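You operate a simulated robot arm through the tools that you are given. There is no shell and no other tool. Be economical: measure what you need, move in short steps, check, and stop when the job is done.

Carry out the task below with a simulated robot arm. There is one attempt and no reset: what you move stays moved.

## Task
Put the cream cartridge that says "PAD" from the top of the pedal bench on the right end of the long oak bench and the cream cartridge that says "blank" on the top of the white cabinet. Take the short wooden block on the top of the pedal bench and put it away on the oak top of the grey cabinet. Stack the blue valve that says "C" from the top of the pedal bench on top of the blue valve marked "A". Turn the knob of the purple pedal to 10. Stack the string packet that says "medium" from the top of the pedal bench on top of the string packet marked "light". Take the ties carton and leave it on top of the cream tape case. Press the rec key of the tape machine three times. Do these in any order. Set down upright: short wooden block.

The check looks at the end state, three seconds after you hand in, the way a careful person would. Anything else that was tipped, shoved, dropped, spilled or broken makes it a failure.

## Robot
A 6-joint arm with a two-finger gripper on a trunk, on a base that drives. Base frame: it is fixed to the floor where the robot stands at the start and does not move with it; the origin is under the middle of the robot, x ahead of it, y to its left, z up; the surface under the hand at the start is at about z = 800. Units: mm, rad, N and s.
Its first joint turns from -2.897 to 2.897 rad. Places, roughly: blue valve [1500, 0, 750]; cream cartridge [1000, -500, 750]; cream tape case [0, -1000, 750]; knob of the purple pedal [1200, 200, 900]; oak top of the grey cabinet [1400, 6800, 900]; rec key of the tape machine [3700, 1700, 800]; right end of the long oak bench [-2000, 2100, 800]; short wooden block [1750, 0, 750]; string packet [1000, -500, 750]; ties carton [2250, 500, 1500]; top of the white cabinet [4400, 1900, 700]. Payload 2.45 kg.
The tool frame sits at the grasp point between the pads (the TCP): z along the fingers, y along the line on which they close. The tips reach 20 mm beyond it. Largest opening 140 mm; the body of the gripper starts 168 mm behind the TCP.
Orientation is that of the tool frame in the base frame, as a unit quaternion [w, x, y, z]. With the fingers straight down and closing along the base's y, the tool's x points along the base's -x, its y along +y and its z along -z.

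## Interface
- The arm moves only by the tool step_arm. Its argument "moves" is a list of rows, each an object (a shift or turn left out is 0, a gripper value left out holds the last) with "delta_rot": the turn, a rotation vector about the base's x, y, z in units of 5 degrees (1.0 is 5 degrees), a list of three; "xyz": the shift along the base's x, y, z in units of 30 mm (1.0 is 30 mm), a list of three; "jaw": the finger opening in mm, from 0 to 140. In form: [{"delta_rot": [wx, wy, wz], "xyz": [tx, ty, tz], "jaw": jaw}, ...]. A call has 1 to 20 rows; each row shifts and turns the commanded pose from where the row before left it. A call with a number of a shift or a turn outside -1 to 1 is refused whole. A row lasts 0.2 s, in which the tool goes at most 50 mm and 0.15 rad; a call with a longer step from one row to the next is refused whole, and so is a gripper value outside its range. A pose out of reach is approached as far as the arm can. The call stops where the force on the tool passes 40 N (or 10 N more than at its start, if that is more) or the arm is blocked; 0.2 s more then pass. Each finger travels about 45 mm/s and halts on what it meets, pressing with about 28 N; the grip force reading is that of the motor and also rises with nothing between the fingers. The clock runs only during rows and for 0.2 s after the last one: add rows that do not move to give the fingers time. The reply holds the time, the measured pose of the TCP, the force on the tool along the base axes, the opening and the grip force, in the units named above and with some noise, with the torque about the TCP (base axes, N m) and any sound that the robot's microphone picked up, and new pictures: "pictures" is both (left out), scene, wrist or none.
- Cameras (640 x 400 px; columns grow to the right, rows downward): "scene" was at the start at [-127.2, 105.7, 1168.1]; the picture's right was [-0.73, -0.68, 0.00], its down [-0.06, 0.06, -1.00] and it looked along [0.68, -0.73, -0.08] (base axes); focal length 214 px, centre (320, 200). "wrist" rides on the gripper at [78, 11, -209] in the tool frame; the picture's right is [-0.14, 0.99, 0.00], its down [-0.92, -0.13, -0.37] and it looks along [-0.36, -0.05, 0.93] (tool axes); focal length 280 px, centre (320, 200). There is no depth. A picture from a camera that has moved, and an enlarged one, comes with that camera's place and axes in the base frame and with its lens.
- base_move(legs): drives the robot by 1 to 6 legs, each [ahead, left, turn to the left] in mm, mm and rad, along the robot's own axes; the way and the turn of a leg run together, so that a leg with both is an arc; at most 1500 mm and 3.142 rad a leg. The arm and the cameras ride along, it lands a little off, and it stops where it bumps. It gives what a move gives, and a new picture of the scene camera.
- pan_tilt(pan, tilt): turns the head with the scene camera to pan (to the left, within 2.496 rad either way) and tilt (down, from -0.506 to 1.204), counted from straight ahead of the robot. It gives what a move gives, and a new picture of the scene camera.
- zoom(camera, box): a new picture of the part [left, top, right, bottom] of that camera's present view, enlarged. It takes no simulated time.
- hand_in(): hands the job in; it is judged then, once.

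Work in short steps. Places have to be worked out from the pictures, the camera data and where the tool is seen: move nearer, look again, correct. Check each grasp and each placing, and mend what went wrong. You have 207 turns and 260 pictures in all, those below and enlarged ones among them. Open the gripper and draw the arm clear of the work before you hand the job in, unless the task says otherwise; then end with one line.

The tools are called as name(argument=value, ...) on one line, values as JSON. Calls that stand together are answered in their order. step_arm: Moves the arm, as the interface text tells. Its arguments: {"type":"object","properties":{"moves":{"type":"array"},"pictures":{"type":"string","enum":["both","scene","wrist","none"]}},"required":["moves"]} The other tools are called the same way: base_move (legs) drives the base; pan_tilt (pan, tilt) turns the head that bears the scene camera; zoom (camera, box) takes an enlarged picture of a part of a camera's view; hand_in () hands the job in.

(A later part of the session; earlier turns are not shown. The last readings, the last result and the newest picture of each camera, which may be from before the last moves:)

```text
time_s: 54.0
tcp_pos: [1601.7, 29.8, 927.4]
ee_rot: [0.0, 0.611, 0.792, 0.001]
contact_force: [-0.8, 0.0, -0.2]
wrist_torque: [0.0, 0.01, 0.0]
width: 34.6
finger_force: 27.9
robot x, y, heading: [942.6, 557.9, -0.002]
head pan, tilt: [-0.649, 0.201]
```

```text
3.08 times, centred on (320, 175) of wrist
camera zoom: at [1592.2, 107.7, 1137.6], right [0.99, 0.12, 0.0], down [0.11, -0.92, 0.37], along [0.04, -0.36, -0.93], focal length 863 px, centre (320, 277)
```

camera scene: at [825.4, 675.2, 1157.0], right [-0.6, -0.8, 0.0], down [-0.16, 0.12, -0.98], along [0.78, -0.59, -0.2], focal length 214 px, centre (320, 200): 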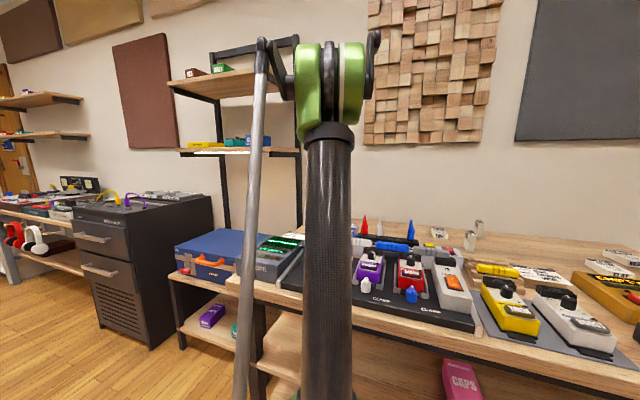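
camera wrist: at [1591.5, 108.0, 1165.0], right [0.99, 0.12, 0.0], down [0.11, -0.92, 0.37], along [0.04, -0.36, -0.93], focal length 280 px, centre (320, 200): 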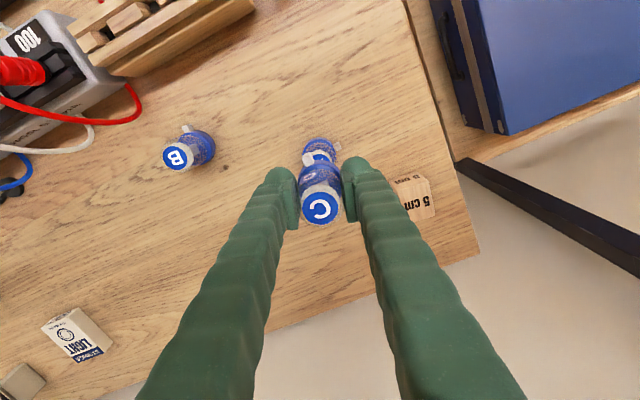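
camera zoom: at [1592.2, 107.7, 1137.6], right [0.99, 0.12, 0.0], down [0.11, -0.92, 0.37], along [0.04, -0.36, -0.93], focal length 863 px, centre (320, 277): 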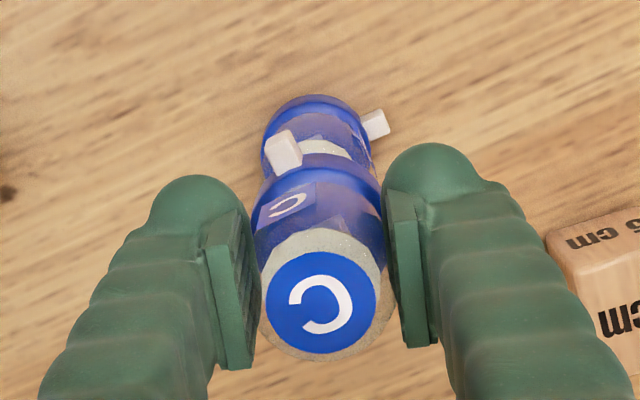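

Axes line up. I lower in 2 mm rows watching the force.

step_arm(moves=[{"xyz": [0, 0, -0.07]}, {"xyz": [0, 0, -0.07]}, {"xyz": [0, 0, -0.07]}, {}], pictures="none")

step_arm(moves=[{"xyz": [0, 0, -0.05]}, {"xyz": [0, 0, -0.05]}, {}], pictures="none")

step_arm(moves=[{"xyz": [0, 0, -0.04]}, {"xyz": [0, 0, -0.04]}, {}], pictures="none")

```text
time_s: 55.0
tcp_pos: [1601.3, 30.6, 920.9]
ee_rot: [-0.002, 0.61, 0.793, 0.001]
contact_force: [0.6, -0.6, -0.2]
wrist_torque: [-0.02, 0.02, 0.01]
width: 34.9
finger_force: 27.7
robot x, y, heading: [944.7, 557.6, 0.002]
head pan, tilt: [-0.649, 0.201]
```

```text
time_s: 55.9
tcp_pos: [1601.7, 30.4, 916.8]
ee_rot: [-0.001, 0.61, 0.792, 0.0]
contact_force: [0.3, -0.5, -0.6]
wrist_torque: [0.01, -0.01, -0.01]
width: 34.7
finger_force: 27.9
robot x, y, heading: [941.9, 556.8, -0.005]
head pan, tilt: [-0.649, 0.201]
```

```text
time_s: 56.6
tcp_pos: [1602.6, 29.5, 914.7]
ee_rot: [-0.001, 0.61, 0.792, 0.0]
contact_force: [-1.2, 0.0, -0.6]
wrist_torque: [0.03, 0.0, -0.01]
width: 34.5
finger_force: 28.0
robot x, y, heading: [937.3, 560.7, 0.006]
head pan, tilt: [-0.649, 0.201]
```

No contact yet at 914.7; continue down in small rows.

step_arm(moves=[{"xyz": [0, 0, -0.05]}, {"xyz": [0, 0, -0.05]}, {}], pictures="none")

step_arm(moves=[{"xyz": [0, 0, -0.05]}, {"xyz": [0, 0, -0.05]}, {}], pictures="none")

step_arm(moves=[{"xyz": [0, 0, -0.05]}, {"xyz": [0, 0, -0.05]}, {}], pictures="none")

zoom(camera="wrist", box=[260, 110, 380, 240])

```text
time_s: 57.5
tcp_pos: [1600.9, 29.7, 911.6]
ee_rot: [-0.001, 0.61, 0.792, 0.001]
contact_force: [-0.3, 0.5, -0.5]
wrist_torque: [-0.04, 0.01, 0.05]
width: 34.5
finger_force: 27.7
robot x, y, heading: [940.9, 557.8, 0.002]
head pan, tilt: [-0.649, 0.201]
```

```text
time_s: 58.2
tcp_pos: [1600.6, 30.4, 908.9]
ee_rot: [0.0, 0.61, 0.792, 0.0]
contact_force: [2.1, -3.2, 15.5]
wrist_torque: [-0.15, -0.05, 0.02]
width: 34.6
finger_force: 28.1
robot x, y, heading: [941.3, 559.0, -0.002]
head pan, tilt: [-0.649, 0.201]
```

```text
time_s: 59.0
tcp_pos: [1602.4, 30.3, 907.3]
ee_rot: [0.0, 0.61, 0.793, 0.0]
contact_force: [-1.5, -1.0, 16.8]
wrist_torque: [-0.03, 0.1, -0.02]
width: 34.9
finger_force: 28.0
robot x, y, heading: [940.6, 557.4, -0.003]
head pan, tilt: [-0.649, 0.201]
```

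```text
3.08 times, centred on (320, 175) of wrist
camera zoom: at [1592.3, 108.5, 1116.9], right [0.99, 0.12, 0.0], down [0.11, -0.92, 0.37], along [0.04, -0.36, -0.93], focal length 863 px, centre (320, 277)
```

zoom: 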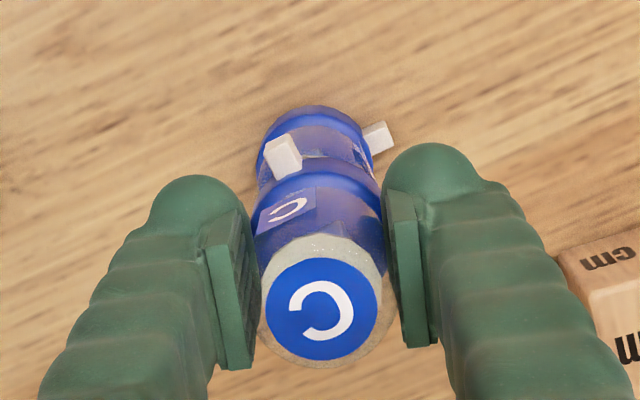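

Contact at z≈909: C rests on A. I ease up under a millimetre and open.

step_arm(moves=[{"xyz": [0, 0, 0.03]}, {"jaw": 45}, {}, {"jaw": 80}, {}, {}, {}], pictures="none")

zoom(camera="wrist", box=[260, 110, 380, 240])

```text
time_s: 60.6
tcp_pos: [1602.1, 29.0, 907.0]
ee_rot: [-0.001, 0.61, 0.793, 0.0]
contact_force: [0.3, -0.3, -0.9]
wrist_torque: [0.0, -0.01, 0.0]
width: 79.6
finger_force: 0.0
robot x, y, heading: [940.0, 559.0, 0.002]
head pan, tilt: [-0.649, 0.201]
```

```text
3.08 times, centred on (320, 175) of wrist
camera zoom: at [1593.2, 107.9, 1117.5], right [0.99, 0.12, 0.0], down [0.11, -0.92, 0.37], along [0.04, -0.36, -0.93], focal length 863 px, centre (320, 277)
```

zoom: 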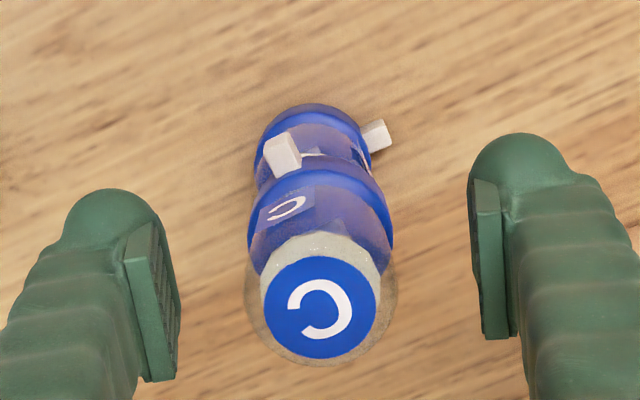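

C stands on A. I lift straight up clear, then go for the other items, checking the stack from the side.

step_arm(moves=[{"xyz": [0, 0, 1]}, {"xyz": [0, 0, 1]}, {"xyz": [0, 0, 1]}, {"xyz": [0, 0, 1]}, {"xyz": [0, 0, 1]}, {"xyz": [0, 0, 1]}, {"xyz": [0, -1, 1]}, {"xyz": [0, -1, 1]}, {"xyz": [0, -1, 0]}], pictures="wrist")

```text
time_s: 62.6
tcp_pos: [1601.9, -57.5, 1149.8]
ee_rot: [0.0, 0.609, 0.793, 0.0]
contact_force: [-0.4, 0.5, 0.3]
wrist_torque: [-0.14, 0.0, -0.01]
width: 79.9
finger_force: 0.0
robot x, y, heading: [942.4, 557.9, -0.003]
head pan, tilt: [-0.649, 0.201]
camera wrist: at [1592.3, 20.6, 1358.8], right [0.99, 0.12, 0.0], down [0.11, -0.92, 0.37], along [0.04, -0.36, -0.93], focal length 280 px, centre (320, 200)
```

wrist: 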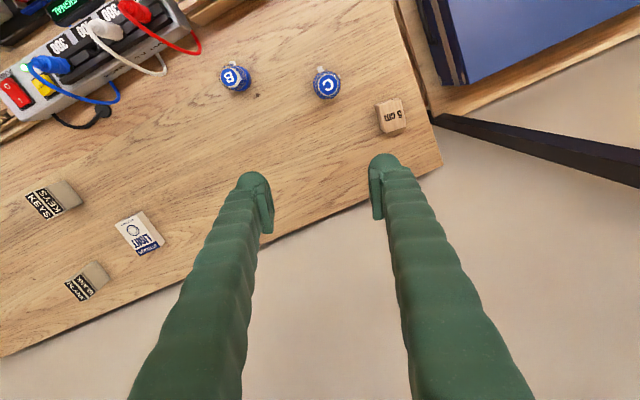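

Stack is good. Now the packets: I drive back along the bench so both "medium" (720,-576) and "light" (1233,-314) are in reach.

base_move(legs=[[-5, 9, 0], [-403, -242, 0]])

step_arm(moves=[{"xyz": [-1, -0.5, 0]}, {"xyz": [-1, -0.5, 0]}, {"xyz": [-1, -0.5, 0]}, {"xyz": [-1, -0.5, 0]}, {"xyz": [-1, -0.5, 0]}, {"xyz": [-1, -0.5, 0]}, {"xyz": [-1, -0.5, 0]}, {"xyz": [-1, -0.5, 0]}, {"xyz": [-1, -0.5, 0]}, {"xyz": [-1, -0.5, 0]}, {"xyz": [-1, -0.5, -0.5]}, {"xyz": [-1, -0.5, -0.5]}, {"xyz": [-1, -0.5, -0.5]}, {"xyz": [-1, -0.5, -0.5]}, {"xyz": [-1, -0.5, -1]}, {"xyz": [0, 0, -1]}], pictures="wrist")

```text
time_s: 65.8
tcp_pos: [1188.1, -293.1, 1147.8]
ee_rot: [0.0, 0.611, 0.792, 0.001]
contact_force: [0.4, -0.2, 0.6]
wrist_torque: [-0.01, 0.0, -0.03]
width: 79.9
finger_force: 0.2
robot x, y, heading: [523.9, 326.1, 0.002]
head pan, tilt: [-0.649, 0.201]
camera scene: at [412.1, 441.2, 1157.1], right [-0.61, -0.8, 0.0], down [-0.16, 0.12, -0.98], along [0.78, -0.59, -0.2], focal length 214 px, centre (320, 200)
```

scene: 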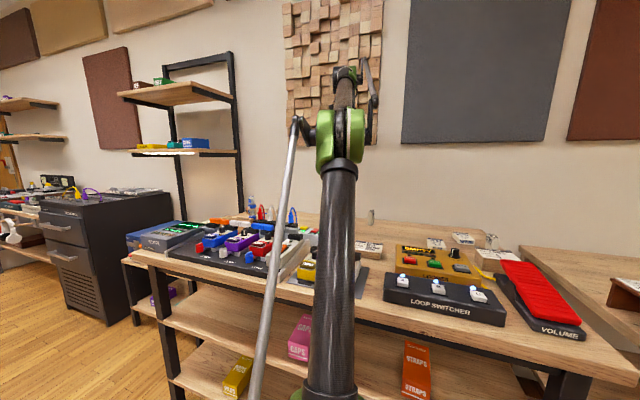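

```text
time_s: 69.2
tcp_pos: [736.9, -518.8, 1028.7]
ee_rot: [-0.001, 0.611, 0.792, 0.001]
contact_force: [-0.1, 0.3, -0.4]
wrist_torque: [-0.01, 0.0, -0.01]
width: 79.9
finger_force: 0.0
robot x, y, heading: [528.2, 325.4, -0.001]
head pan, tilt: [-0.649, 0.201]
camera wrist: at [728.4, -439.8, 1238.4], right [0.99, 0.12, 0.0], down [0.11, -0.92, 0.37], along [0.04, -0.36, -0.93], focal length 280 px, centre (320, 200)
```

wrist: 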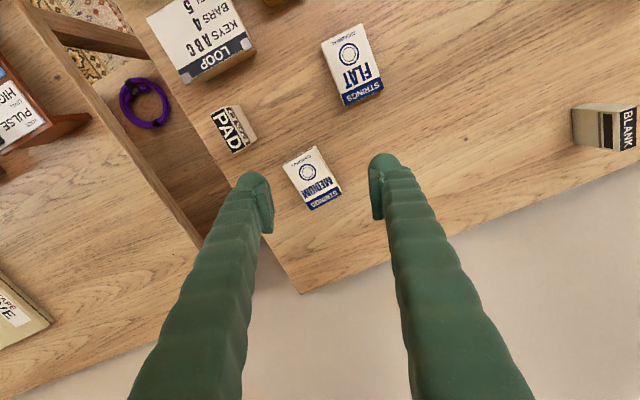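

MEDIUM is right at hand; I zoom for its outline.

zoom(camera="wrist", box=[200, 90, 400, 220])

```text
3.08 times, centred on (300, 155) of wrist
camera zoom: at [728.4, -439.8, 1238.4], right [0.99, 0.12, 0.0], down [0.11, -0.92, 0.37], along [0.04, -0.36, -0.93], focal length 863 px, centre (382, 338)
```

zoom: 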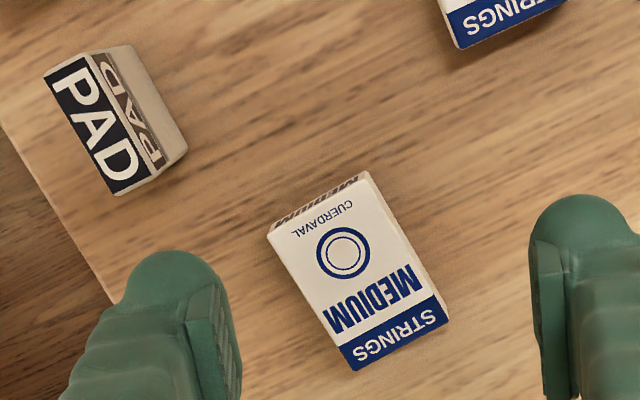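

MEDIUM's centre ≈(732.5,-570), short side along 37°. I rotate +22°, centre over it and descend to z≈843.

step_arm(moves=[{"xyz": [0, -0.6, -0.6], "delta_rot": [0, 0, 1], "jaw": 95}, {"xyz": [-0.15, -0.6, -0.8], "delta_rot": [0, 0, 1]}, {"xyz": [0, -0.5, -1], "delta_rot": [0, 0, 1]}, {"xyz": [0, 0, -1], "delta_rot": [0, 0, 1]}, {"xyz": [0, 0, -1], "delta_rot": [0, 0, 0.4]}, {"xyz": [0, 0, -1]}, {"xyz": [0, 0, -0.8]}, {}], pictures="wrist")

```text
time_s: 71.0
tcp_pos: [731.5, -569.0, 843.1]
ee_rot: [-0.001, 0.448, 0.894, 0.0]
contact_force: [0.0, -0.2, -0.5]
wrist_torque: [-0.01, 0.02, -0.01]
width: 95.2
finger_force: 0.0
robot x, y, heading: [530.3, 326.1, -0.004]
head pan, tilt: [-0.649, 0.201]
camera wrist: at [693.5, -500.3, 1052.7], right [0.88, 0.48, 0.0], down [0.45, -0.82, 0.37], along [0.18, -0.32, -0.93], focal length 280 px, centre (320, 200)
```

wrist: 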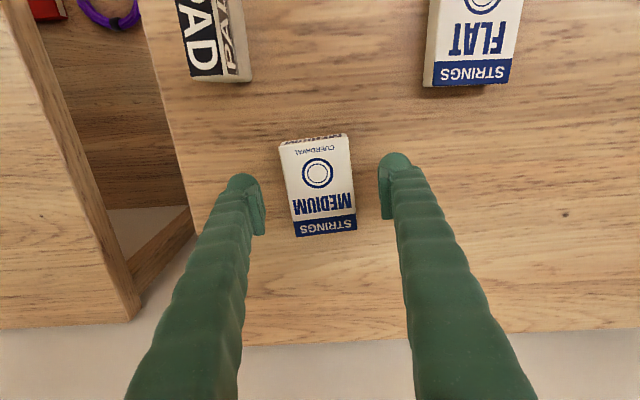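

Well aligned. I lower to z≈825 and close.

step_arm(moves=[{"xyz": [0, 0.0, -0.3]}, {"xyz": [0, 0, -0.3]}, {"jaw": 0}, {}, {}, {}, {}, {}], pictures="wrist")

```text
time_s: 72.8
tcp_pos: [731.3, -569.2, 824.1]
ee_rot: [-0.001, 0.449, 0.894, 0.0]
contact_force: [0.6, 0.7, 0.2]
wrist_torque: [0.0, -0.02, -0.01]
width: 56.5
finger_force: 28.1
robot x, y, heading: [526.2, 324.3, -0.001]
head pan, tilt: [-0.649, 0.201]
camera wrist: at [693.8, -500.1, 1034.9], right [0.88, 0.48, 0.0], down [0.45, -0.82, 0.37], along [0.18, -0.32, -0.93], focal length 280 px, centre (320, 200)
```

wrist: 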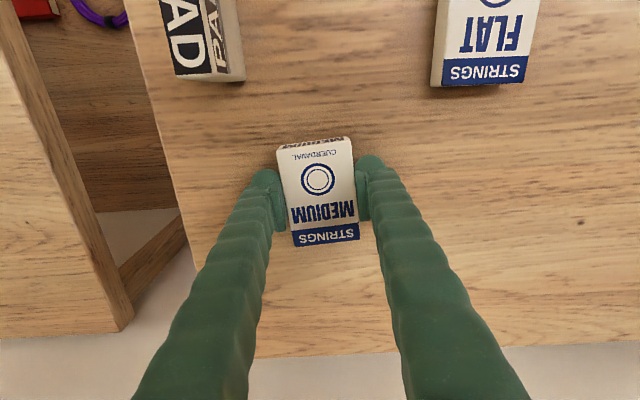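

MEDIUM gripped (56.5 mm). I lift it and carry it to beside LIGHT at safe height.

step_arm(moves=[{"xyz": [0, 0, 1]}, {"xyz": [0, 0, 1]}, {"xyz": [0, 0, 1]}, {"xyz": [0, 0, 1]}, {"xyz": [0, 0, 1]}, {"xyz": [0.92, 0.46, 0.8]}, {"xyz": [0.92, 0.46, 0]}, {"xyz": [0.92, 0.46, 0]}, {"xyz": [0.92, 0.46, 0]}, {"xyz": [0.92, 0.46, 0]}, {"xyz": [0.92, 0.46, 0]}, {"xyz": [0.92, 0.46, 0]}, {"xyz": [0.92, 0.46, 0]}, {"xyz": [0.92, 0.46, 0]}, {"xyz": [0.92, 0.46, 0]}, {"xyz": [0.92, 0.46, 0]}, {"xyz": [0.92, 0.46, 0]}, {"xyz": [0.92, 0.46, 0]}, {"xyz": [0.92, 0.46, 0]}, {}], pictures="wrist")

zoom(camera="wrist", box=[380, 120, 540, 220])

```text
time_s: 77.0
tcp_pos: [1119.4, -374.3, 998.5]
ee_rot: [-0.001, 0.448, 0.894, 0.0]
contact_force: [1.5, -0.2, -0.1]
wrist_torque: [-0.01, -0.01, 0.02]
width: 56.5
finger_force: 27.8
robot x, y, heading: [524.6, 327.1, 0.002]
head pan, tilt: [-0.649, 0.201]
camera wrist: at [1081.6, -306.6, 1208.7], right [0.88, 0.48, 0.0], down [0.45, -0.82, 0.37], along [0.18, -0.32, -0.93], focal length 280 px, centre (320, 200)
```

wrist: 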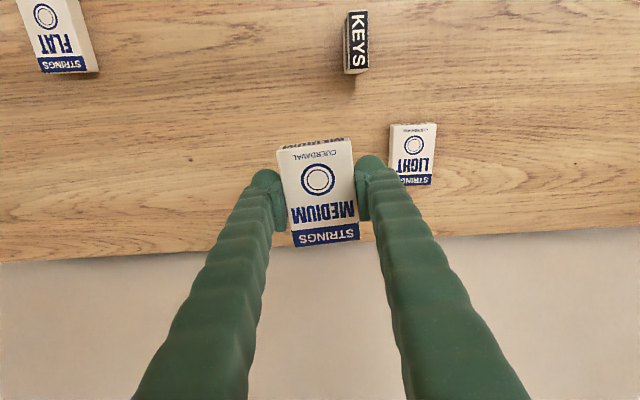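

```text
4.00 times, centred on (460, 170) of wrist
camera zoom: at [1081.6, -306.6, 1208.7], right [0.88, 0.48, 0.0], down [0.45, -0.82, 0.37], along [0.18, -0.32, -0.93], focal length 1122 px, centre (-240, 320)
```

zoom: 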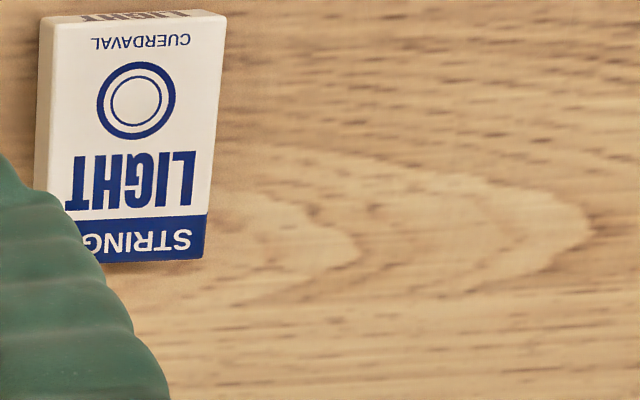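

LIGHT's centre ≈(1238,-319.5), rotated -4.6° from my grip. I move over it and come down to just above.

step_arm(moves=[{"xyz": [0.99, 0.457, 0], "delta_rot": [0, 0, -0.9]}, {"xyz": [0.99, 0.457, 0]}, {"xyz": [0.99, 0.457, 0]}, {"xyz": [0.99, 0.457, 0]}, {"xyz": [0, 0, -1]}, {"xyz": [0, 0, -1]}, {"xyz": [0, 0, -1]}, {"xyz": [0, 0, -1]}, {"xyz": [0, 0, -0.4]}, {}], pictures="wrist")

step_arm(moves=[{"xyz": [0, 0, -0.2]}, {"xyz": [0, 0, -0.1]}, {"xyz": [0, 0, -0.1]}, {}], pictures="none")

```text
time_s: 79.2
tcp_pos: [1236.5, -321.1, 865.5]
ee_rot: [-0.001, 0.484, 0.875, 0.001]
contact_force: [1.2, 0.7, -0.7]
wrist_torque: [0.02, -0.02, 0.02]
width: 56.9
finger_force: 27.8
robot x, y, heading: [524.4, 326.7, -0.003]
head pan, tilt: [-0.649, 0.201]
camera wrist: at [1205.4, -249.9, 1076.0], right [0.91, 0.41, 0.0], down [0.38, -0.85, 0.37], along [0.15, -0.33, -0.93], focal length 280 px, centre (320, 200)
```

wrist: 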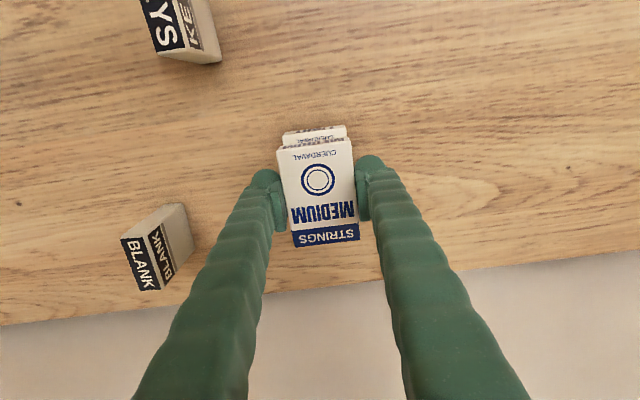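

```text
time_s: 80.2
tcp_pos: [1238.0, -321.1, 853.7]
ee_rot: [-0.001, 0.483, 0.876, 0.001]
contact_force: [-0.2, -0.7, -0.9]
wrist_torque: [-0.02, 0.03, -0.04]
width: 56.4
finger_force: 28.4
robot x, y, heading: [526.3, 324.9, -0.006]
head pan, tilt: [-0.649, 0.201]
```

LIGHT peeks evenly beneath; I nudge 1.5 mm in +y and continue down in small rows.

step_arm(moves=[{"xyz": [0, 0.05, -0.1]}, {"xyz": [0, 0, -0.07]}, {}], pictures="none")

step_arm(moves=[{"xyz": [0, 0, -0.05]}, {"xyz": [0, 0, -0.05]}, {}], pictures="none")

step_arm(moves=[{"xyz": [0, 0, -0.05]}, {"xyz": [0, 0, -0.05]}, {}], pictures="none")

```text
time_s: 81.0
tcp_pos: [1237.8, -320.0, 849.1]
ee_rot: [-0.001, 0.484, 0.875, 0.0]
contact_force: [-0.2, -0.8, -1.1]
wrist_torque: [0.02, 0.0, 0.0]
width: 56.7
finger_force: 28.0
robot x, y, heading: [528.4, 328.8, -0.001]
head pan, tilt: [-0.649, 0.201]
```

```text
time_s: 81.8
tcp_pos: [1238.0, -320.5, 847.3]
ee_rot: [0.0, 0.483, 0.875, 0.0]
contact_force: [2.1, -2.5, 21.9]
wrist_torque: [-0.02, -0.01, 0.02]
width: 56.7
finger_force: 28.1
robot x, y, heading: [528.5, 325.3, -0.005]
head pan, tilt: [-0.649, 0.201]
```

```text
time_s: 82.6
tcp_pos: [1237.8, -319.5, 843.9]
ee_rot: [0.0, 0.484, 0.875, 0.001]
contact_force: [-1.5, 0.5, 21.8]
wrist_torque: [0.03, 0.04, 0.01]
width: 56.7
finger_force: 28.0
robot x, y, heading: [527.1, 323.1, -0.008]
head pan, tilt: [-0.649, 0.201]
```

Contact made; release and lift.

step_arm(moves=[{"xyz": [0, 0, 0.04]}, {"jaw": 70}, {}, {"jaw": 95}, {}, {}, {"xyz": [0, 0, 1]}, {"xyz": [0, 0, 1]}, {"xyz": [0, 0, 1]}, {"xyz": [0, 0, 1]}], pictures="wrist")

```text
time_s: 84.8
tcp_pos: [1237.0, -320.2, 965.3]
ee_rot: [-0.001, 0.483, 0.876, 0.001]
contact_force: [1.2, 0.6, 0.0]
wrist_torque: [0.03, 0.01, 0.0]
width: 95.2
finger_force: 0.0
robot x, y, heading: [529.6, 324.8, 0.001]
head pan, tilt: [-0.649, 0.201]
camera wrist: at [1205.4, -247.9, 1175.2], right [0.91, 0.41, 0.0], down [0.38, -0.85, 0.37], along [0.15, -0.33, -0.93], focal length 280 px, centre (320, 200)
```

wrist: 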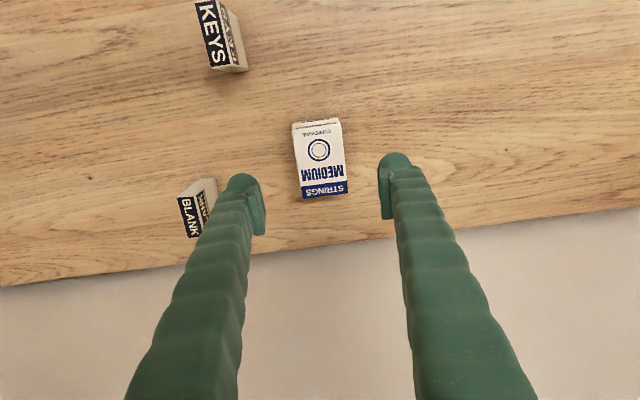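

MEDIUM is on LIGHT. Next BLANK (top label ≈(1112,-455,849)): I shift the base and swing over to look, turning +23° to close across its thin side.

base_move(legs=[[90, 44, 0]])

step_arm(moves=[{"xyz": [-1, -0.5, 0.3], "delta_rot": [0, 0, 1]}, {"xyz": [-1, -0.5, 0], "delta_rot": [0, 0, 1]}, {"xyz": [-1, -0.5, 0], "delta_rot": [0, 0, 1]}, {"xyz": [-1, -0.5, 0], "delta_rot": [0, 0, 1]}, {"xyz": [-1, -0.5, 0], "delta_rot": [0, 0, 0.6]}, {"xyz": [-1, -0.5, 0]}, {"xyz": [-1, -0.5, 0]}, {}], pictures="wrist")

zoom(camera="wrist", box=[220, 120, 420, 245])

```text
time_s: 86.0
tcp_pos: [1327.7, -275.3, 964.7]
ee_rot: [-0.001, 0.484, 0.875, 0.001]
contact_force: [-0.5, 0.1, -0.8]
wrist_torque: [-0.01, 0.04, 0.0]
width: 95.1
finger_force: 0.0
robot x, y, heading: [617.0, 368.4, -0.003]
head pan, tilt: [-0.649, 0.201]
camera scene: at [502.8, 485.9, 1157.1], right [-0.61, -0.8, 0.0], down [-0.16, 0.12, -0.98], along [0.78, -0.59, -0.2], focal length 214 px, centre (320, 200)
```

scene: 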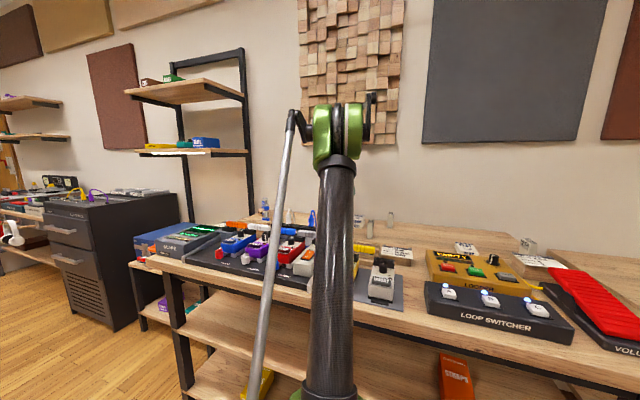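

```text
time_s: 87.8
tcp_pos: [1116.8, -381.9, 975.0]
ee_rot: [-0.001, 0.299, 0.954, 0.001]
contact_force: [-0.3, -0.6, 0.2]
wrist_torque: [-0.02, -0.04, -0.03]
width: 95.0
finger_force: 0.1
robot x, y, heading: [619.3, 368.9, -0.004]
head pan, tilt: [-0.649, 0.201]
camera wrist: at [1060.1, -327.9, 1185.3], right [0.68, 0.73, 0.0], down [0.68, -0.63, 0.37], along [0.27, -0.25, -0.93], focal length 280 px, centre (320, 200)
```

wrist: 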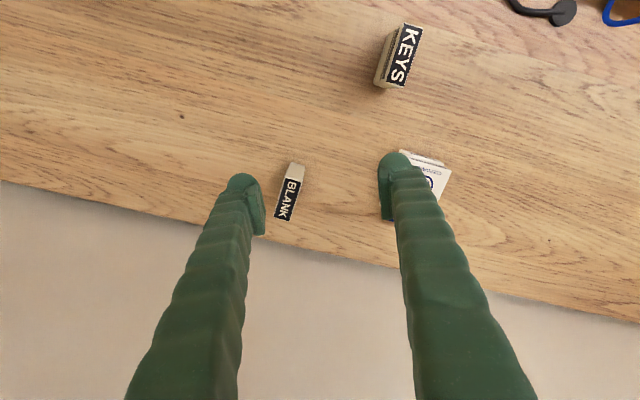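

```text
3.20 times, centred on (320, 182) of wrist
camera zoom: at [1060.1, -327.9, 1185.3], right [0.68, 0.73, 0.0], down [0.68, -0.63, 0.37], along [0.27, -0.25, -0.93], focal length 897 px, centre (320, 256)
```

zoom: 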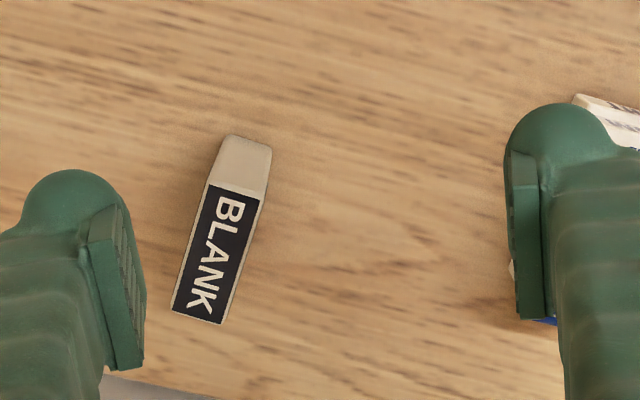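

BLANK's label is 20×55 mm, centre ≈(1128,-447.5), thin axis at 27°. I turn -28° and come down to z≈880 over it.

step_arm(moves=[{"xyz": [0.1, -0.5, 0], "delta_rot": [0, 0, -1], "jaw": 70}, {"xyz": [0.1, -0.5, 0], "delta_rot": [0, 0, -1]}, {"xyz": [0.1, -0.5, 0], "delta_rot": [0, 0, -1]}, {"xyz": [0.07, -0.5, 0], "delta_rot": [0, 0, -1]}, {"xyz": [0, -0.19, -0.5], "delta_rot": [0, 0, -1]}, {"xyz": [0, 0, -0.9], "delta_rot": [0, 0, -0.6]}, {"xyz": [0, 0, -0.9]}, {"xyz": [0, 0, -0.9]}, {}], pictures="none")

zoom(camera="wrist", box=[220, 120, 420, 245])

```text
time_s: 89.8
tcp_pos: [1128.4, -448.7, 877.4]
ee_rot: [0.0, 0.521, 0.853, 0.001]
contact_force: [-0.3, 0.0, 0.7]
wrist_torque: [0.02, -0.02, -0.05]
width: 70.0
finger_force: 0.0
robot x, y, heading: [617.6, 366.6, -0.008]
head pan, tilt: [-0.649, 0.201]
```

```text
3.20 times, centred on (320, 182) of wrist
camera zoom: at [1102.6, -373.9, 1087.3], right [0.94, 0.33, 0.0], down [0.31, -0.88, 0.37], along [0.12, -0.35, -0.93], focal length 897 px, centre (320, 256)
```

zoom: 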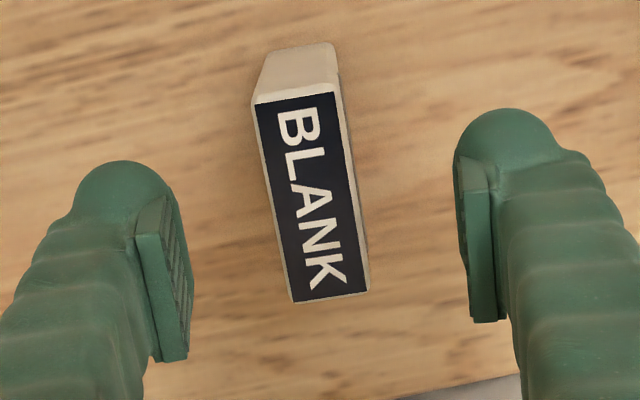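

Aligned. Lower to z≈834 and close.

step_arm(moves=[{"xyz": [-0.08, 0.03, -0.7]}, {"xyz": [0, 0, -0.72]}, {"jaw": 0}, {}, {}, {}, {}, {}], pictures="none")

step_arm(moves=[{"xyz": [0, 0, 1]}, {"xyz": [0, 0, 1]}, {"xyz": [0, 0, 1]}, {"xyz": [0, 0, 1]}, {"xyz": [0, 0, 1]}, {"xyz": [0, 0, 1]}, {"xyz": [0, 0, 1]}, {"xyz": [0, 0, 1]}, {"xyz": [-0.5, 1, 0.5]}, {"xyz": [-0.5, 1, 0.5]}, {"xyz": [-0.5, 1, 0.5]}, {"xyz": [-0.5, 1, 0.5]}, {"xyz": [-0.5, 1, 0]}, {"xyz": [-0.5, 1, 0]}, {"xyz": [-0.5, 1, 0]}, {"xyz": [-0.5, 1, 0]}], pictures="wrist")

```text
time_s: 91.6
tcp_pos: [1126.8, -444.2, 833.8]
ee_rot: [-0.001, 0.521, 0.854, 0.001]
contact_force: [-0.8, 0.4, -0.6]
wrist_torque: [-0.02, 0.01, -0.01]
width: 20.7
finger_force: 27.7
robot x, y, heading: [621.5, 371.4, -0.001]
head pan, tilt: [-0.649, 0.201]
```

```text
time_s: 95.0
tcp_pos: [1004.7, -207.9, 1133.0]
ee_rot: [-0.002, 0.521, 0.854, 0.001]
contact_force: [0.1, -0.8, -1.8]
wrist_torque: [0.07, 0.02, 0.01]
width: 20.5
finger_force: 28.1
robot x, y, heading: [619.3, 365.9, 0.001]
head pan, tilt: [-0.649, 0.201]
camera wrist: at [979.1, -133.5, 1343.2], right [0.94, 0.33, 0.0], down [0.31, -0.88, 0.37], along [0.12, -0.35, -0.93], focal length 280 px, centre (320, 200)
```

wrist: 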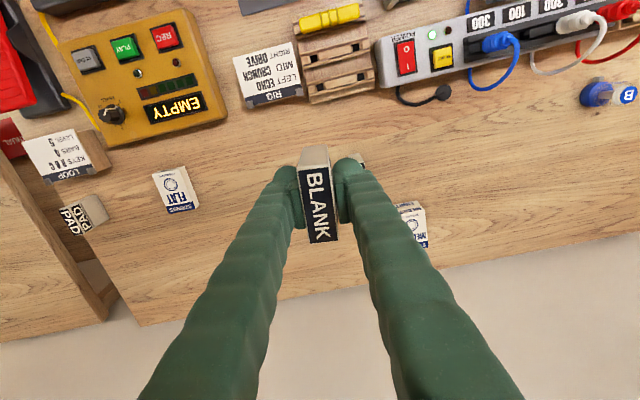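

BLANK is held. I pull the arm in, back off the bench turning to face along it, and drive toward the white cabinet.

step_arm(moves=[{"xyz": [-0.6, 0.8, 0]}, {"xyz": [-0.6, 0.8, 0]}, {"xyz": [-0.6, 0.8, 0]}, {"xyz": [-0.6, 0.8, 0]}, {"xyz": [-0.6, 0.8, 0]}, {"xyz": [-0.6, 0.8, 0]}, {"xyz": [-0.6, 0.8, 0]}, {"xyz": [-0.6, 0.8, 0]}], pictures="none")

base_move(legs=[[-100, 170, 0], [0, 0, 0.541], [1000, 0, 0]])

pan_tilt(pan=0.0, tilt=0.3)

```text
time_s: 96.8
tcp_pos: [862.6, -24.7, 1138.1]
ee_rot: [-0.001, 0.527, 0.85, 0.001]
contact_force: [0.6, -0.7, 0.3]
wrist_torque: [0.03, 0.05, 0.02]
width: 20.7
finger_force: 28.1
robot x, y, heading: [615.0, 365.7, -0.004]
head pan, tilt: [-0.649, 0.201]
```

```text
time_s: 104.6
tcp_pos: [1781.9, 847.8, 1135.5]
ee_rot: [0.0, 0.271, 0.963, 0.001]
contact_force: [1.2, 0.2, -2.1]
wrist_torque: [0.01, -0.02, -0.04]
width: 20.8
finger_force: 27.7
robot x, y, heading: [1375.2, 1046.8, 0.545]
head pan, tilt: [-0.649, 0.201]
camera scene: at [1210.1, 1108.3, 1156.1], right [0.1, -0.99, 0.0], down [-0.21, -0.02, -0.98], along [0.97, 0.1, -0.21], focal length 214 px, centre (320, 200)
```

scene: 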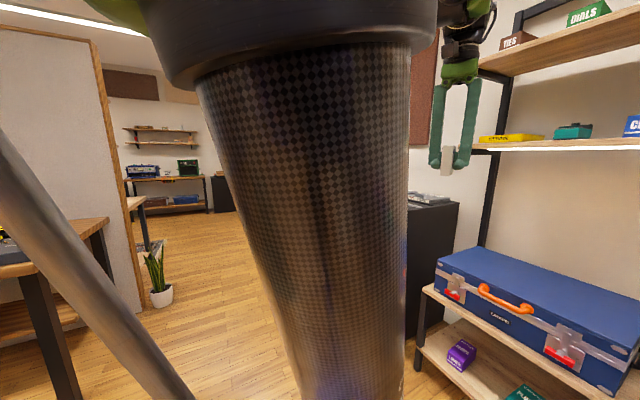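

```text
time_s: 105.7
tcp_pos: [1780.8, 847.5, 1137.3]
ee_rot: [0.0, 0.271, 0.963, 0.0]
contact_force: [0.2, -0.2, 0.0]
wrist_torque: [0.01, 0.04, -0.01]
width: 20.9
finger_force: 28.0
robot x, y, heading: [1371.5, 1050.1, 0.541]
head pan, tilt: [0.0, 0.3]
camera scene: at [1197.2, 1147.3, 1147.8], right [0.52, -0.86, 0.0], down [-0.25, -0.15, -0.96], along [0.82, 0.49, -0.3], focal length 214 px, centre (320, 200)
```

scene: 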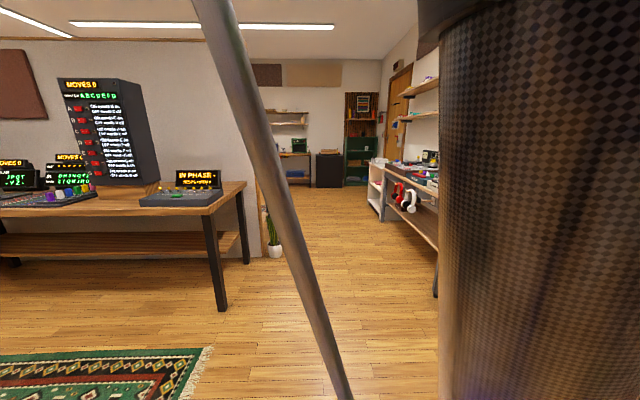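

Path ahead is clear (desk legs at n≈-500 vs. base edge at -190). Drive on.

base_move(legs=[[1500, 0, 0], [800, 0, 0]])

pan_tilt(pan=-0.9, tilt=0.5)

```text
time_s: 117.1
tcp_pos: [3760.2, 2109.1, 1137.8]
ee_rot: [-0.001, 0.261, 0.965, 0.001]
contact_force: [0.4, -0.1, -0.6]
wrist_torque: [-0.01, 0.0, 0.04]
width: 20.9
finger_force: 28.2
robot x, y, heading: [3347.4, 2303.4, 0.564]
head pan, tilt: [0.0, 0.3]
camera scene: at [3169.6, 2396.1, 1147.8], right [0.54, -0.84, 0.0], down [-0.25, -0.16, -0.96], along [0.81, 0.51, -0.3], focal length 214 px, centre (320, 200)
```

scene: 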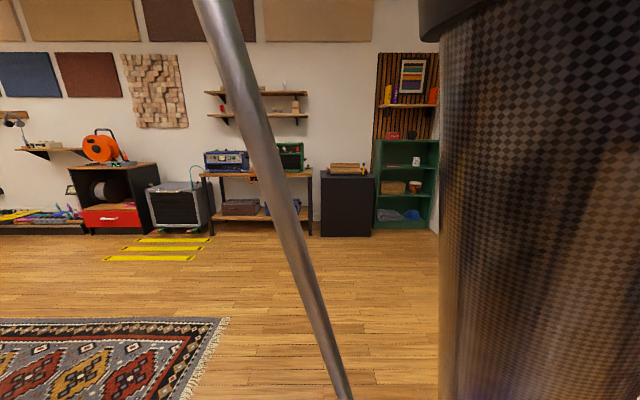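

```text
time_s: 118.3
tcp_pos: [3759.8, 2106.9, 1138.1]
ee_rot: [-0.001, 0.263, 0.965, 0.0]
contact_force: [-0.6, 0.0, -0.3]
wrist_torque: [-0.01, 0.01, 0.03]
width: 20.7
finger_force: 28.1
robot x, y, heading: [3343.1, 2300.2, 0.565]
head pan, tilt: [-0.901, 0.499]
camera scene: at [3182.6, 2358.0, 1138.2], right [0.13, -0.99, 0.0], down [-0.39, -0.05, -0.92], along [0.91, 0.12, -0.39], focal length 214 px, centre (320, 200)
```

scene: 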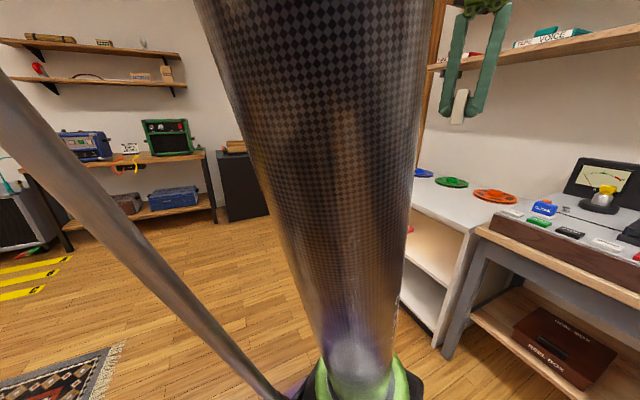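

White cabinet (with coloured discs) is ahead right. I drive closer to it.

base_move(legs=[[550, -170, -0.02]])

step_arm(moves=[{"xyz": [0.7, -0.7, 0]}, {"xyz": [0.7, -0.7, 0]}, {"xyz": [0.7, -0.7, 0]}, {"xyz": [0.7, -0.7, 0]}], pictures="wrist")

```text
time_s: 121.6
tcp_pos: [4313.7, 2243.8, 1135.9]
ee_rot: [-0.001, 0.269, 0.963, -0.001]
contact_force: [-0.4, 1.4, -1.1]
wrist_torque: [-0.03, 0.01, -0.01]
width: 20.7
finger_force: 28.4
robot x, y, heading: [3898.5, 2444.5, 0.551]
head pan, tilt: [-0.901, 0.499]
camera scene: at [3739.6, 2504.8, 1136.3], right [0.12, -0.99, 0.0], down [-0.41, -0.05, -0.91], along [0.91, 0.11, -0.41], focal length 214 px, centre (320, 200)
```

scene: 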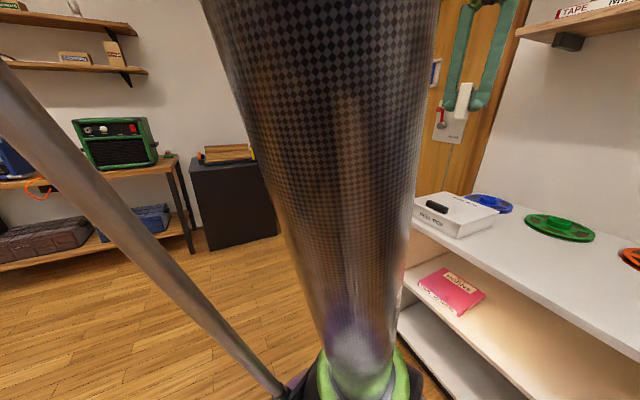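

```text
time_s: 122.6
tcp_pos: [4395.2, 2159.5, 1138.2]
ee_rot: [0.0, 0.269, 0.963, 0.0]
contact_force: [0.2, 0.1, -0.5]
wrist_torque: [-0.03, -0.04, -0.06]
width: 20.8
finger_force: 27.9
robot x, y, heading: [3899.8, 2443.7, 0.55]
head pan, tilt: [-0.901, 0.499]
camera wrist: at [4334.5, 2210.1, 1347.4], right [0.63, 0.77, 0.0], down [0.72, -0.59, 0.37], along [0.28, -0.23, -0.93], focal length 280 px, centre (320, 200)
```

wrist: 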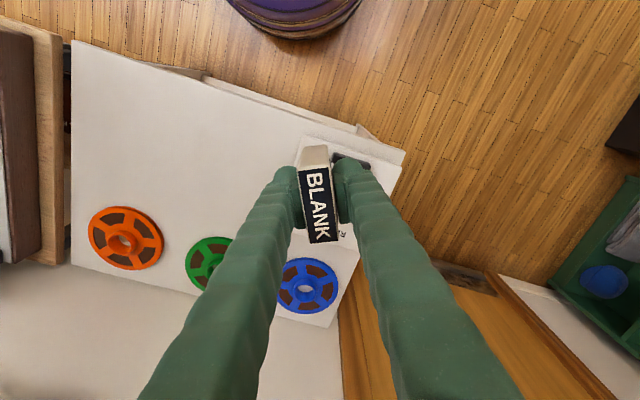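

The white top has free space around (4260,1920). I move over it and start down.

step_arm(moves=[{"xyz": [-0.56, -1, 0]}, {"xyz": [-0.56, -1, 0]}, {"xyz": [-0.56, -1, 0]}, {"xyz": [-0.56, -1, 0]}, {"xyz": [-0.56, -1, 0]}, {"xyz": [-0.56, -1, -0.5]}, {"xyz": [-0.56, -1, -0.5]}, {"xyz": [-0.56, -1, -1]}, {"xyz": [0, 0, -1]}, {"xyz": [0, 0, -1]}, {"xyz": [0, 0, -1]}, {"xyz": [0, 0, -1]}, {"xyz": [0, 0, -1]}, {}], pictures="wrist")

```text
time_s: 125.6
tcp_pos: [4261.4, 1919.6, 928.6]
ee_rot: [-0.001, 0.27, 0.963, -0.001]
contact_force: [-0.1, -0.5, -0.5]
wrist_torque: [0.02, 0.0, -0.01]
width: 20.8
finger_force: 28.1
robot x, y, heading: [3897.9, 2448.0, 0.547]
head pan, tilt: [-0.901, 0.499]
camera wrist: at [4200.8, 1969.5, 1137.7], right [0.63, 0.77, 0.0], down [0.72, -0.59, 0.37], along [0.28, -0.23, -0.93], focal length 280 px, centre (320, 200)
```

wrist: 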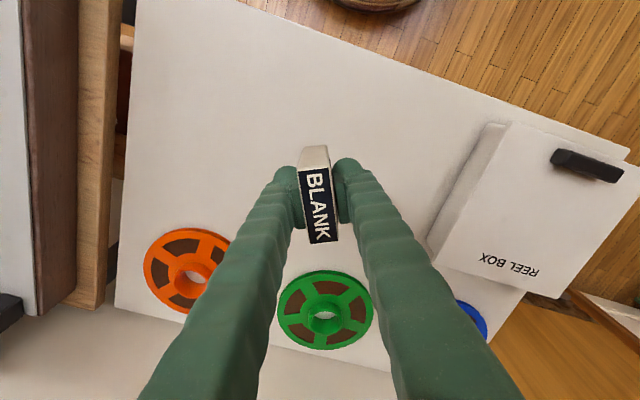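

Triangulating the orange reel puts the top near z≈715, so contact is expected at TCP ≈750. I go down to 765, then finely.

step_arm(moves=[{"xyz": [0, 0, -1]}, {"xyz": [0, 0, -1]}, {"xyz": [0, 0, -1]}, {"xyz": [0, 0, -1]}, {"xyz": [0, 0, -0.6]}, {"xyz": [0, 0, -0.3]}, {"xyz": [0, 0, -0.3]}, {"xyz": [0, 0, -0.2]}, {}], pictures="none")

step_arm(moves=[{"xyz": [0, 0, -0.1]}, {"xyz": [0, 0, -0.1]}, {"xyz": [0, 0, -0.1]}, {}], pictures="none")

```text
time_s: 127.6
tcp_pos: [4261.7, 1920.5, 764.4]
ee_rot: [-0.001, 0.269, 0.963, 0.0]
contact_force: [1.4, 0.0, -1.2]
wrist_torque: [0.02, 0.02, -0.02]
width: 20.7
finger_force: 28.1
robot x, y, heading: [3904.6, 2443.9, 0.545]
head pan, tilt: [-0.901, 0.499]
```

```text
time_s: 128.6
tcp_pos: [4263.1, 1921.2, 756.1]
ee_rot: [-0.001, 0.27, 0.963, 0.002]
contact_force: [0.1, 0.1, -0.2]
wrist_torque: [0.01, 0.0, 0.0]
width: 20.9
finger_force: 28.1
robot x, y, heading: [3899.8, 2443.6, 0.545]
head pan, tilt: [-0.901, 0.499]
```

Still no contact; continue.

step_arm(moves=[{"xyz": [0, 0, -0.07]}, {"xyz": [0, 0, -0.07]}, {"xyz": [0, 0, -0.07]}, {}], pictures="none")

step_arm(moves=[{"xyz": [0, 0, -0.07]}, {"xyz": [0, 0, -0.07]}, {}], pictures="wrist")

```text
time_s: 129.6
tcp_pos: [4261.3, 1920.2, 749.9]
ee_rot: [-0.001, 0.269, 0.963, 0.001]
contact_force: [0.3, -4.0, 20.5]
wrist_torque: [-0.05, 0.0, 0.02]
width: 20.7
finger_force: 28.4
robot x, y, heading: [3902.3, 2445.8, 0.543]
head pan, tilt: [-0.901, 0.499]
```

```text
time_s: 130.4
tcp_pos: [4262.2, 1920.1, 746.2]
ee_rot: [-0.002, 0.27, 0.963, 0.0]
contact_force: [-0.9, -3.6, 18.8]
wrist_torque: [-0.02, 0.03, 0.02]
width: 20.7
finger_force: 27.8
robot x, y, heading: [3900.7, 2445.6, 0.546]
head pan, tilt: [-0.901, 0.499]
camera wrist: at [4201.2, 1970.6, 955.9], right [0.63, 0.77, 0.0], down [0.72, -0.59, 0.37], along [0.28, -0.23, -0.93], focal length 280 px, centre (320, 200)
```

wrist: 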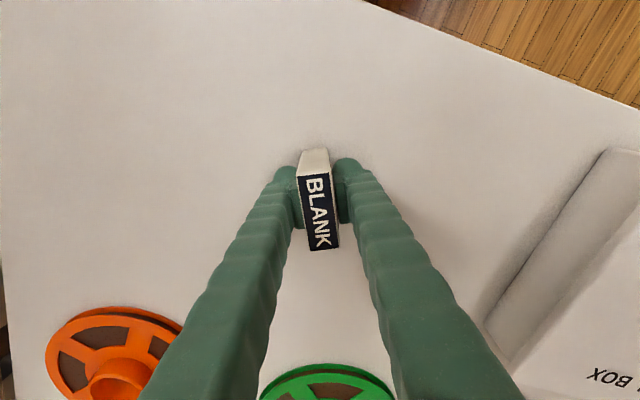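

It's on the surface. Release gently and lift.

step_arm(moves=[{"xyz": [0, 0, 0.04]}, {"jaw": 35}, {}, {"jaw": 55}, {}, {"xyz": [0, 0, 0.6]}, {"xyz": [0, 0, 1]}, {"xyz": [0, 0, 1]}, {"xyz": [0, 0, 1]}, {"xyz": [0, 0, 1]}, {"xyz": [0, 0, 1]}, {"xyz": [0, 0, 1]}, {"xyz": [0, 0, 1]}, {"xyz": [0, 0, 1]}], pictures="wrist")

```text
time_s: 133.4
tcp_pos: [4263.3, 1920.4, 1005.2]
ee_rot: [0.0, 0.27, 0.963, 0.0]
contact_force: [0.0, 0.0, -0.7]
wrist_torque: [0.03, -0.01, -0.02]
width: 54.9
finger_force: 0.1
robot x, y, heading: [3900.0, 2445.8, 0.549]
head pan, tilt: [-0.901, 0.499]
camera wrist: at [4202.8, 1970.7, 1216.2], right [0.63, 0.77, 0.0], down [0.72, -0.59, 0.37], along [0.28, -0.23, -0.93], focal length 280 px, centre (320, 200)
```

wrist: 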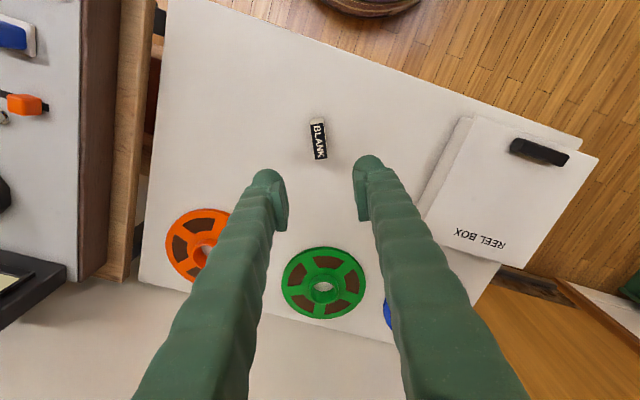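

BLANK stands on the white cabinet. Now to the tape machine: I raise and move over toward (3760,1790).

step_arm(moves=[{"xyz": [-0.5, 0, 1]}, {"xyz": [-0.8, 0, 1]}, {"xyz": [-1, 0, 1]}, {"xyz": [-1, 0, 1]}, {"xyz": [-1, -0.2, 1]}, {"xyz": [-1, -0.3, 0]}, {"xyz": [-1, -0.3, 0]}, {"xyz": [-1, -0.3, 0]}, {"xyz": [-1, -0.3, 0]}, {"xyz": [-1, -0.4, 0]}, {"xyz": [-1, -0.4, 0]}, {"xyz": [-1, -0.4, 0]}, {"xyz": [-1, -0.4, 0]}, {"xyz": [-1, -0.4, 0]}, {"xyz": [-1, -0.4, 0]}, {"xyz": [-1, -0.4, 0]}, {"xyz": [-1, -0.4, 0], "jaw": 0}, {}], pictures="wrist")

```text
time_s: 137.2
tcp_pos: [3773.9, 1781.1, 1155.1]
ee_rot: [-0.002, 0.27, 0.963, 0.001]
contact_force: [-0.5, -0.1, 0.0]
wrist_torque: [-0.01, 0.0, 0.01]
width: 2.4
finger_force: 0.2
robot x, y, heading: [3897.4, 2444.3, 0.548]
head pan, tilt: [-0.901, 0.499]
camera wrist: at [3713.2, 1831.2, 1365.4], right [0.63, 0.77, 0.0], down [0.72, -0.59, 0.37], along [0.28, -0.23, -0.93], focal length 280 px, centre (320, 200)
```

wrist: 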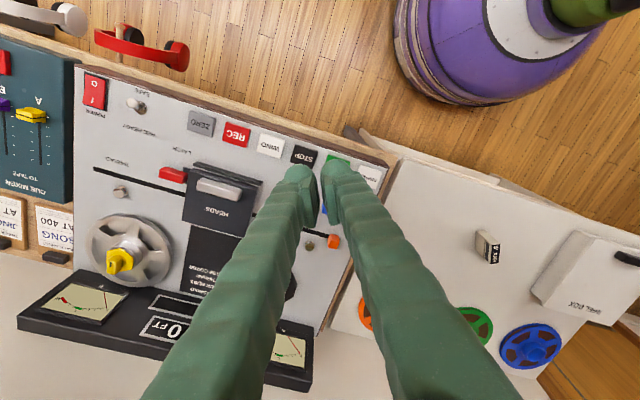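

REC key visible near (237,134). Zoom.

zoom(camera="wrist", box=[170, 90, 330, 190])

```text
4.00 times, centred on (250, 140) of wrist
camera zoom: at [3713.2, 1831.2, 1365.4], right [0.63, 0.77, 0.0], down [0.72, -0.59, 0.37], along [0.28, -0.23, -0.93], focal length 1122 px, centre (600, 440)
```

zoom: 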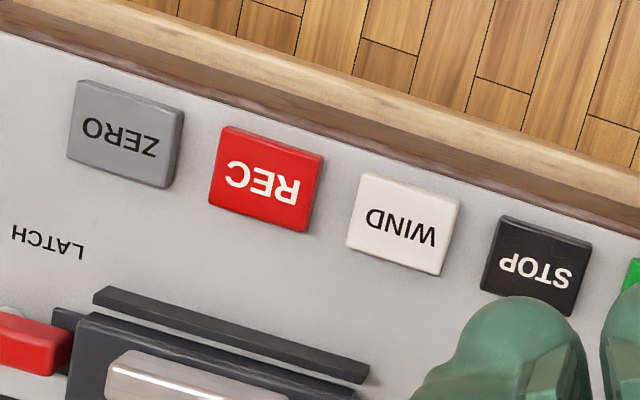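

REC key is ≈45×37 mm at about (3673,1661). I turn the closed fingers +63° so they fit the key, and approach above it.

step_arm(moves=[{"xyz": [-0.34, -0.4, 0], "delta_rot": [0, 0, 1]}, {"xyz": [-0.34, -0.4, 0], "delta_rot": [0, 0, 1]}, {"xyz": [-0.34, -0.4, 0], "delta_rot": [0, 0, 1]}, {"xyz": [-0.34, -0.4, 0], "delta_rot": [0, 0, 1]}, {"xyz": [-0.34, -0.4, 0], "delta_rot": [0, 0, 1]}, {"xyz": [-0.34, -0.4, 0], "delta_rot": [0, 0, 1]}, {"xyz": [-0.34, -0.4, -0.5], "delta_rot": [0, 0, 1]}, {"xyz": [-0.34, -0.4, -0.5], "delta_rot": [0, 0, 1]}, {"xyz": [-0.34, -0.4, -1], "delta_rot": [0, 0, 1]}, {"xyz": [-0.34, -0.4, -1], "delta_rot": [0, 0, 1]}, {"xyz": [0, 0, -1], "delta_rot": [0, 0, 1]}, {"xyz": [0, 0, -1], "delta_rot": [0, 0, 1]}, {"xyz": [0, 0, -1], "delta_rot": [0, 0, 0.6]}, {}], pictures="wrist")

```text
time_s: 140.2
tcp_pos: [3670.7, 1662.1, 974.8]
ee_rot: [-0.001, -0.273, 0.962, -0.001]
contact_force: [-0.3, 0.1, 0.6]
wrist_torque: [0.03, -0.02, 0.0]
width: 0.0
finger_force: 28.1
robot x, y, heading: [3902.0, 2449.0, 0.547]
head pan, tilt: [-0.901, 0.499]
camera wrist: at [3598.5, 1629.8, 1185.3], right [-0.4, 0.91, 0.0], down [0.85, 0.38, 0.37], along [0.34, 0.15, -0.93], focal length 280 px, centre (320, 200)
```

wrist: 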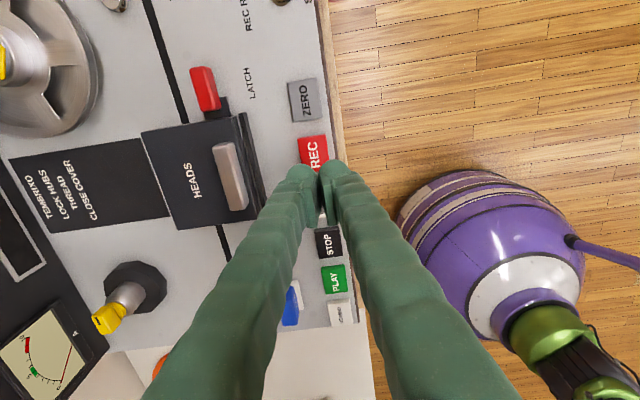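

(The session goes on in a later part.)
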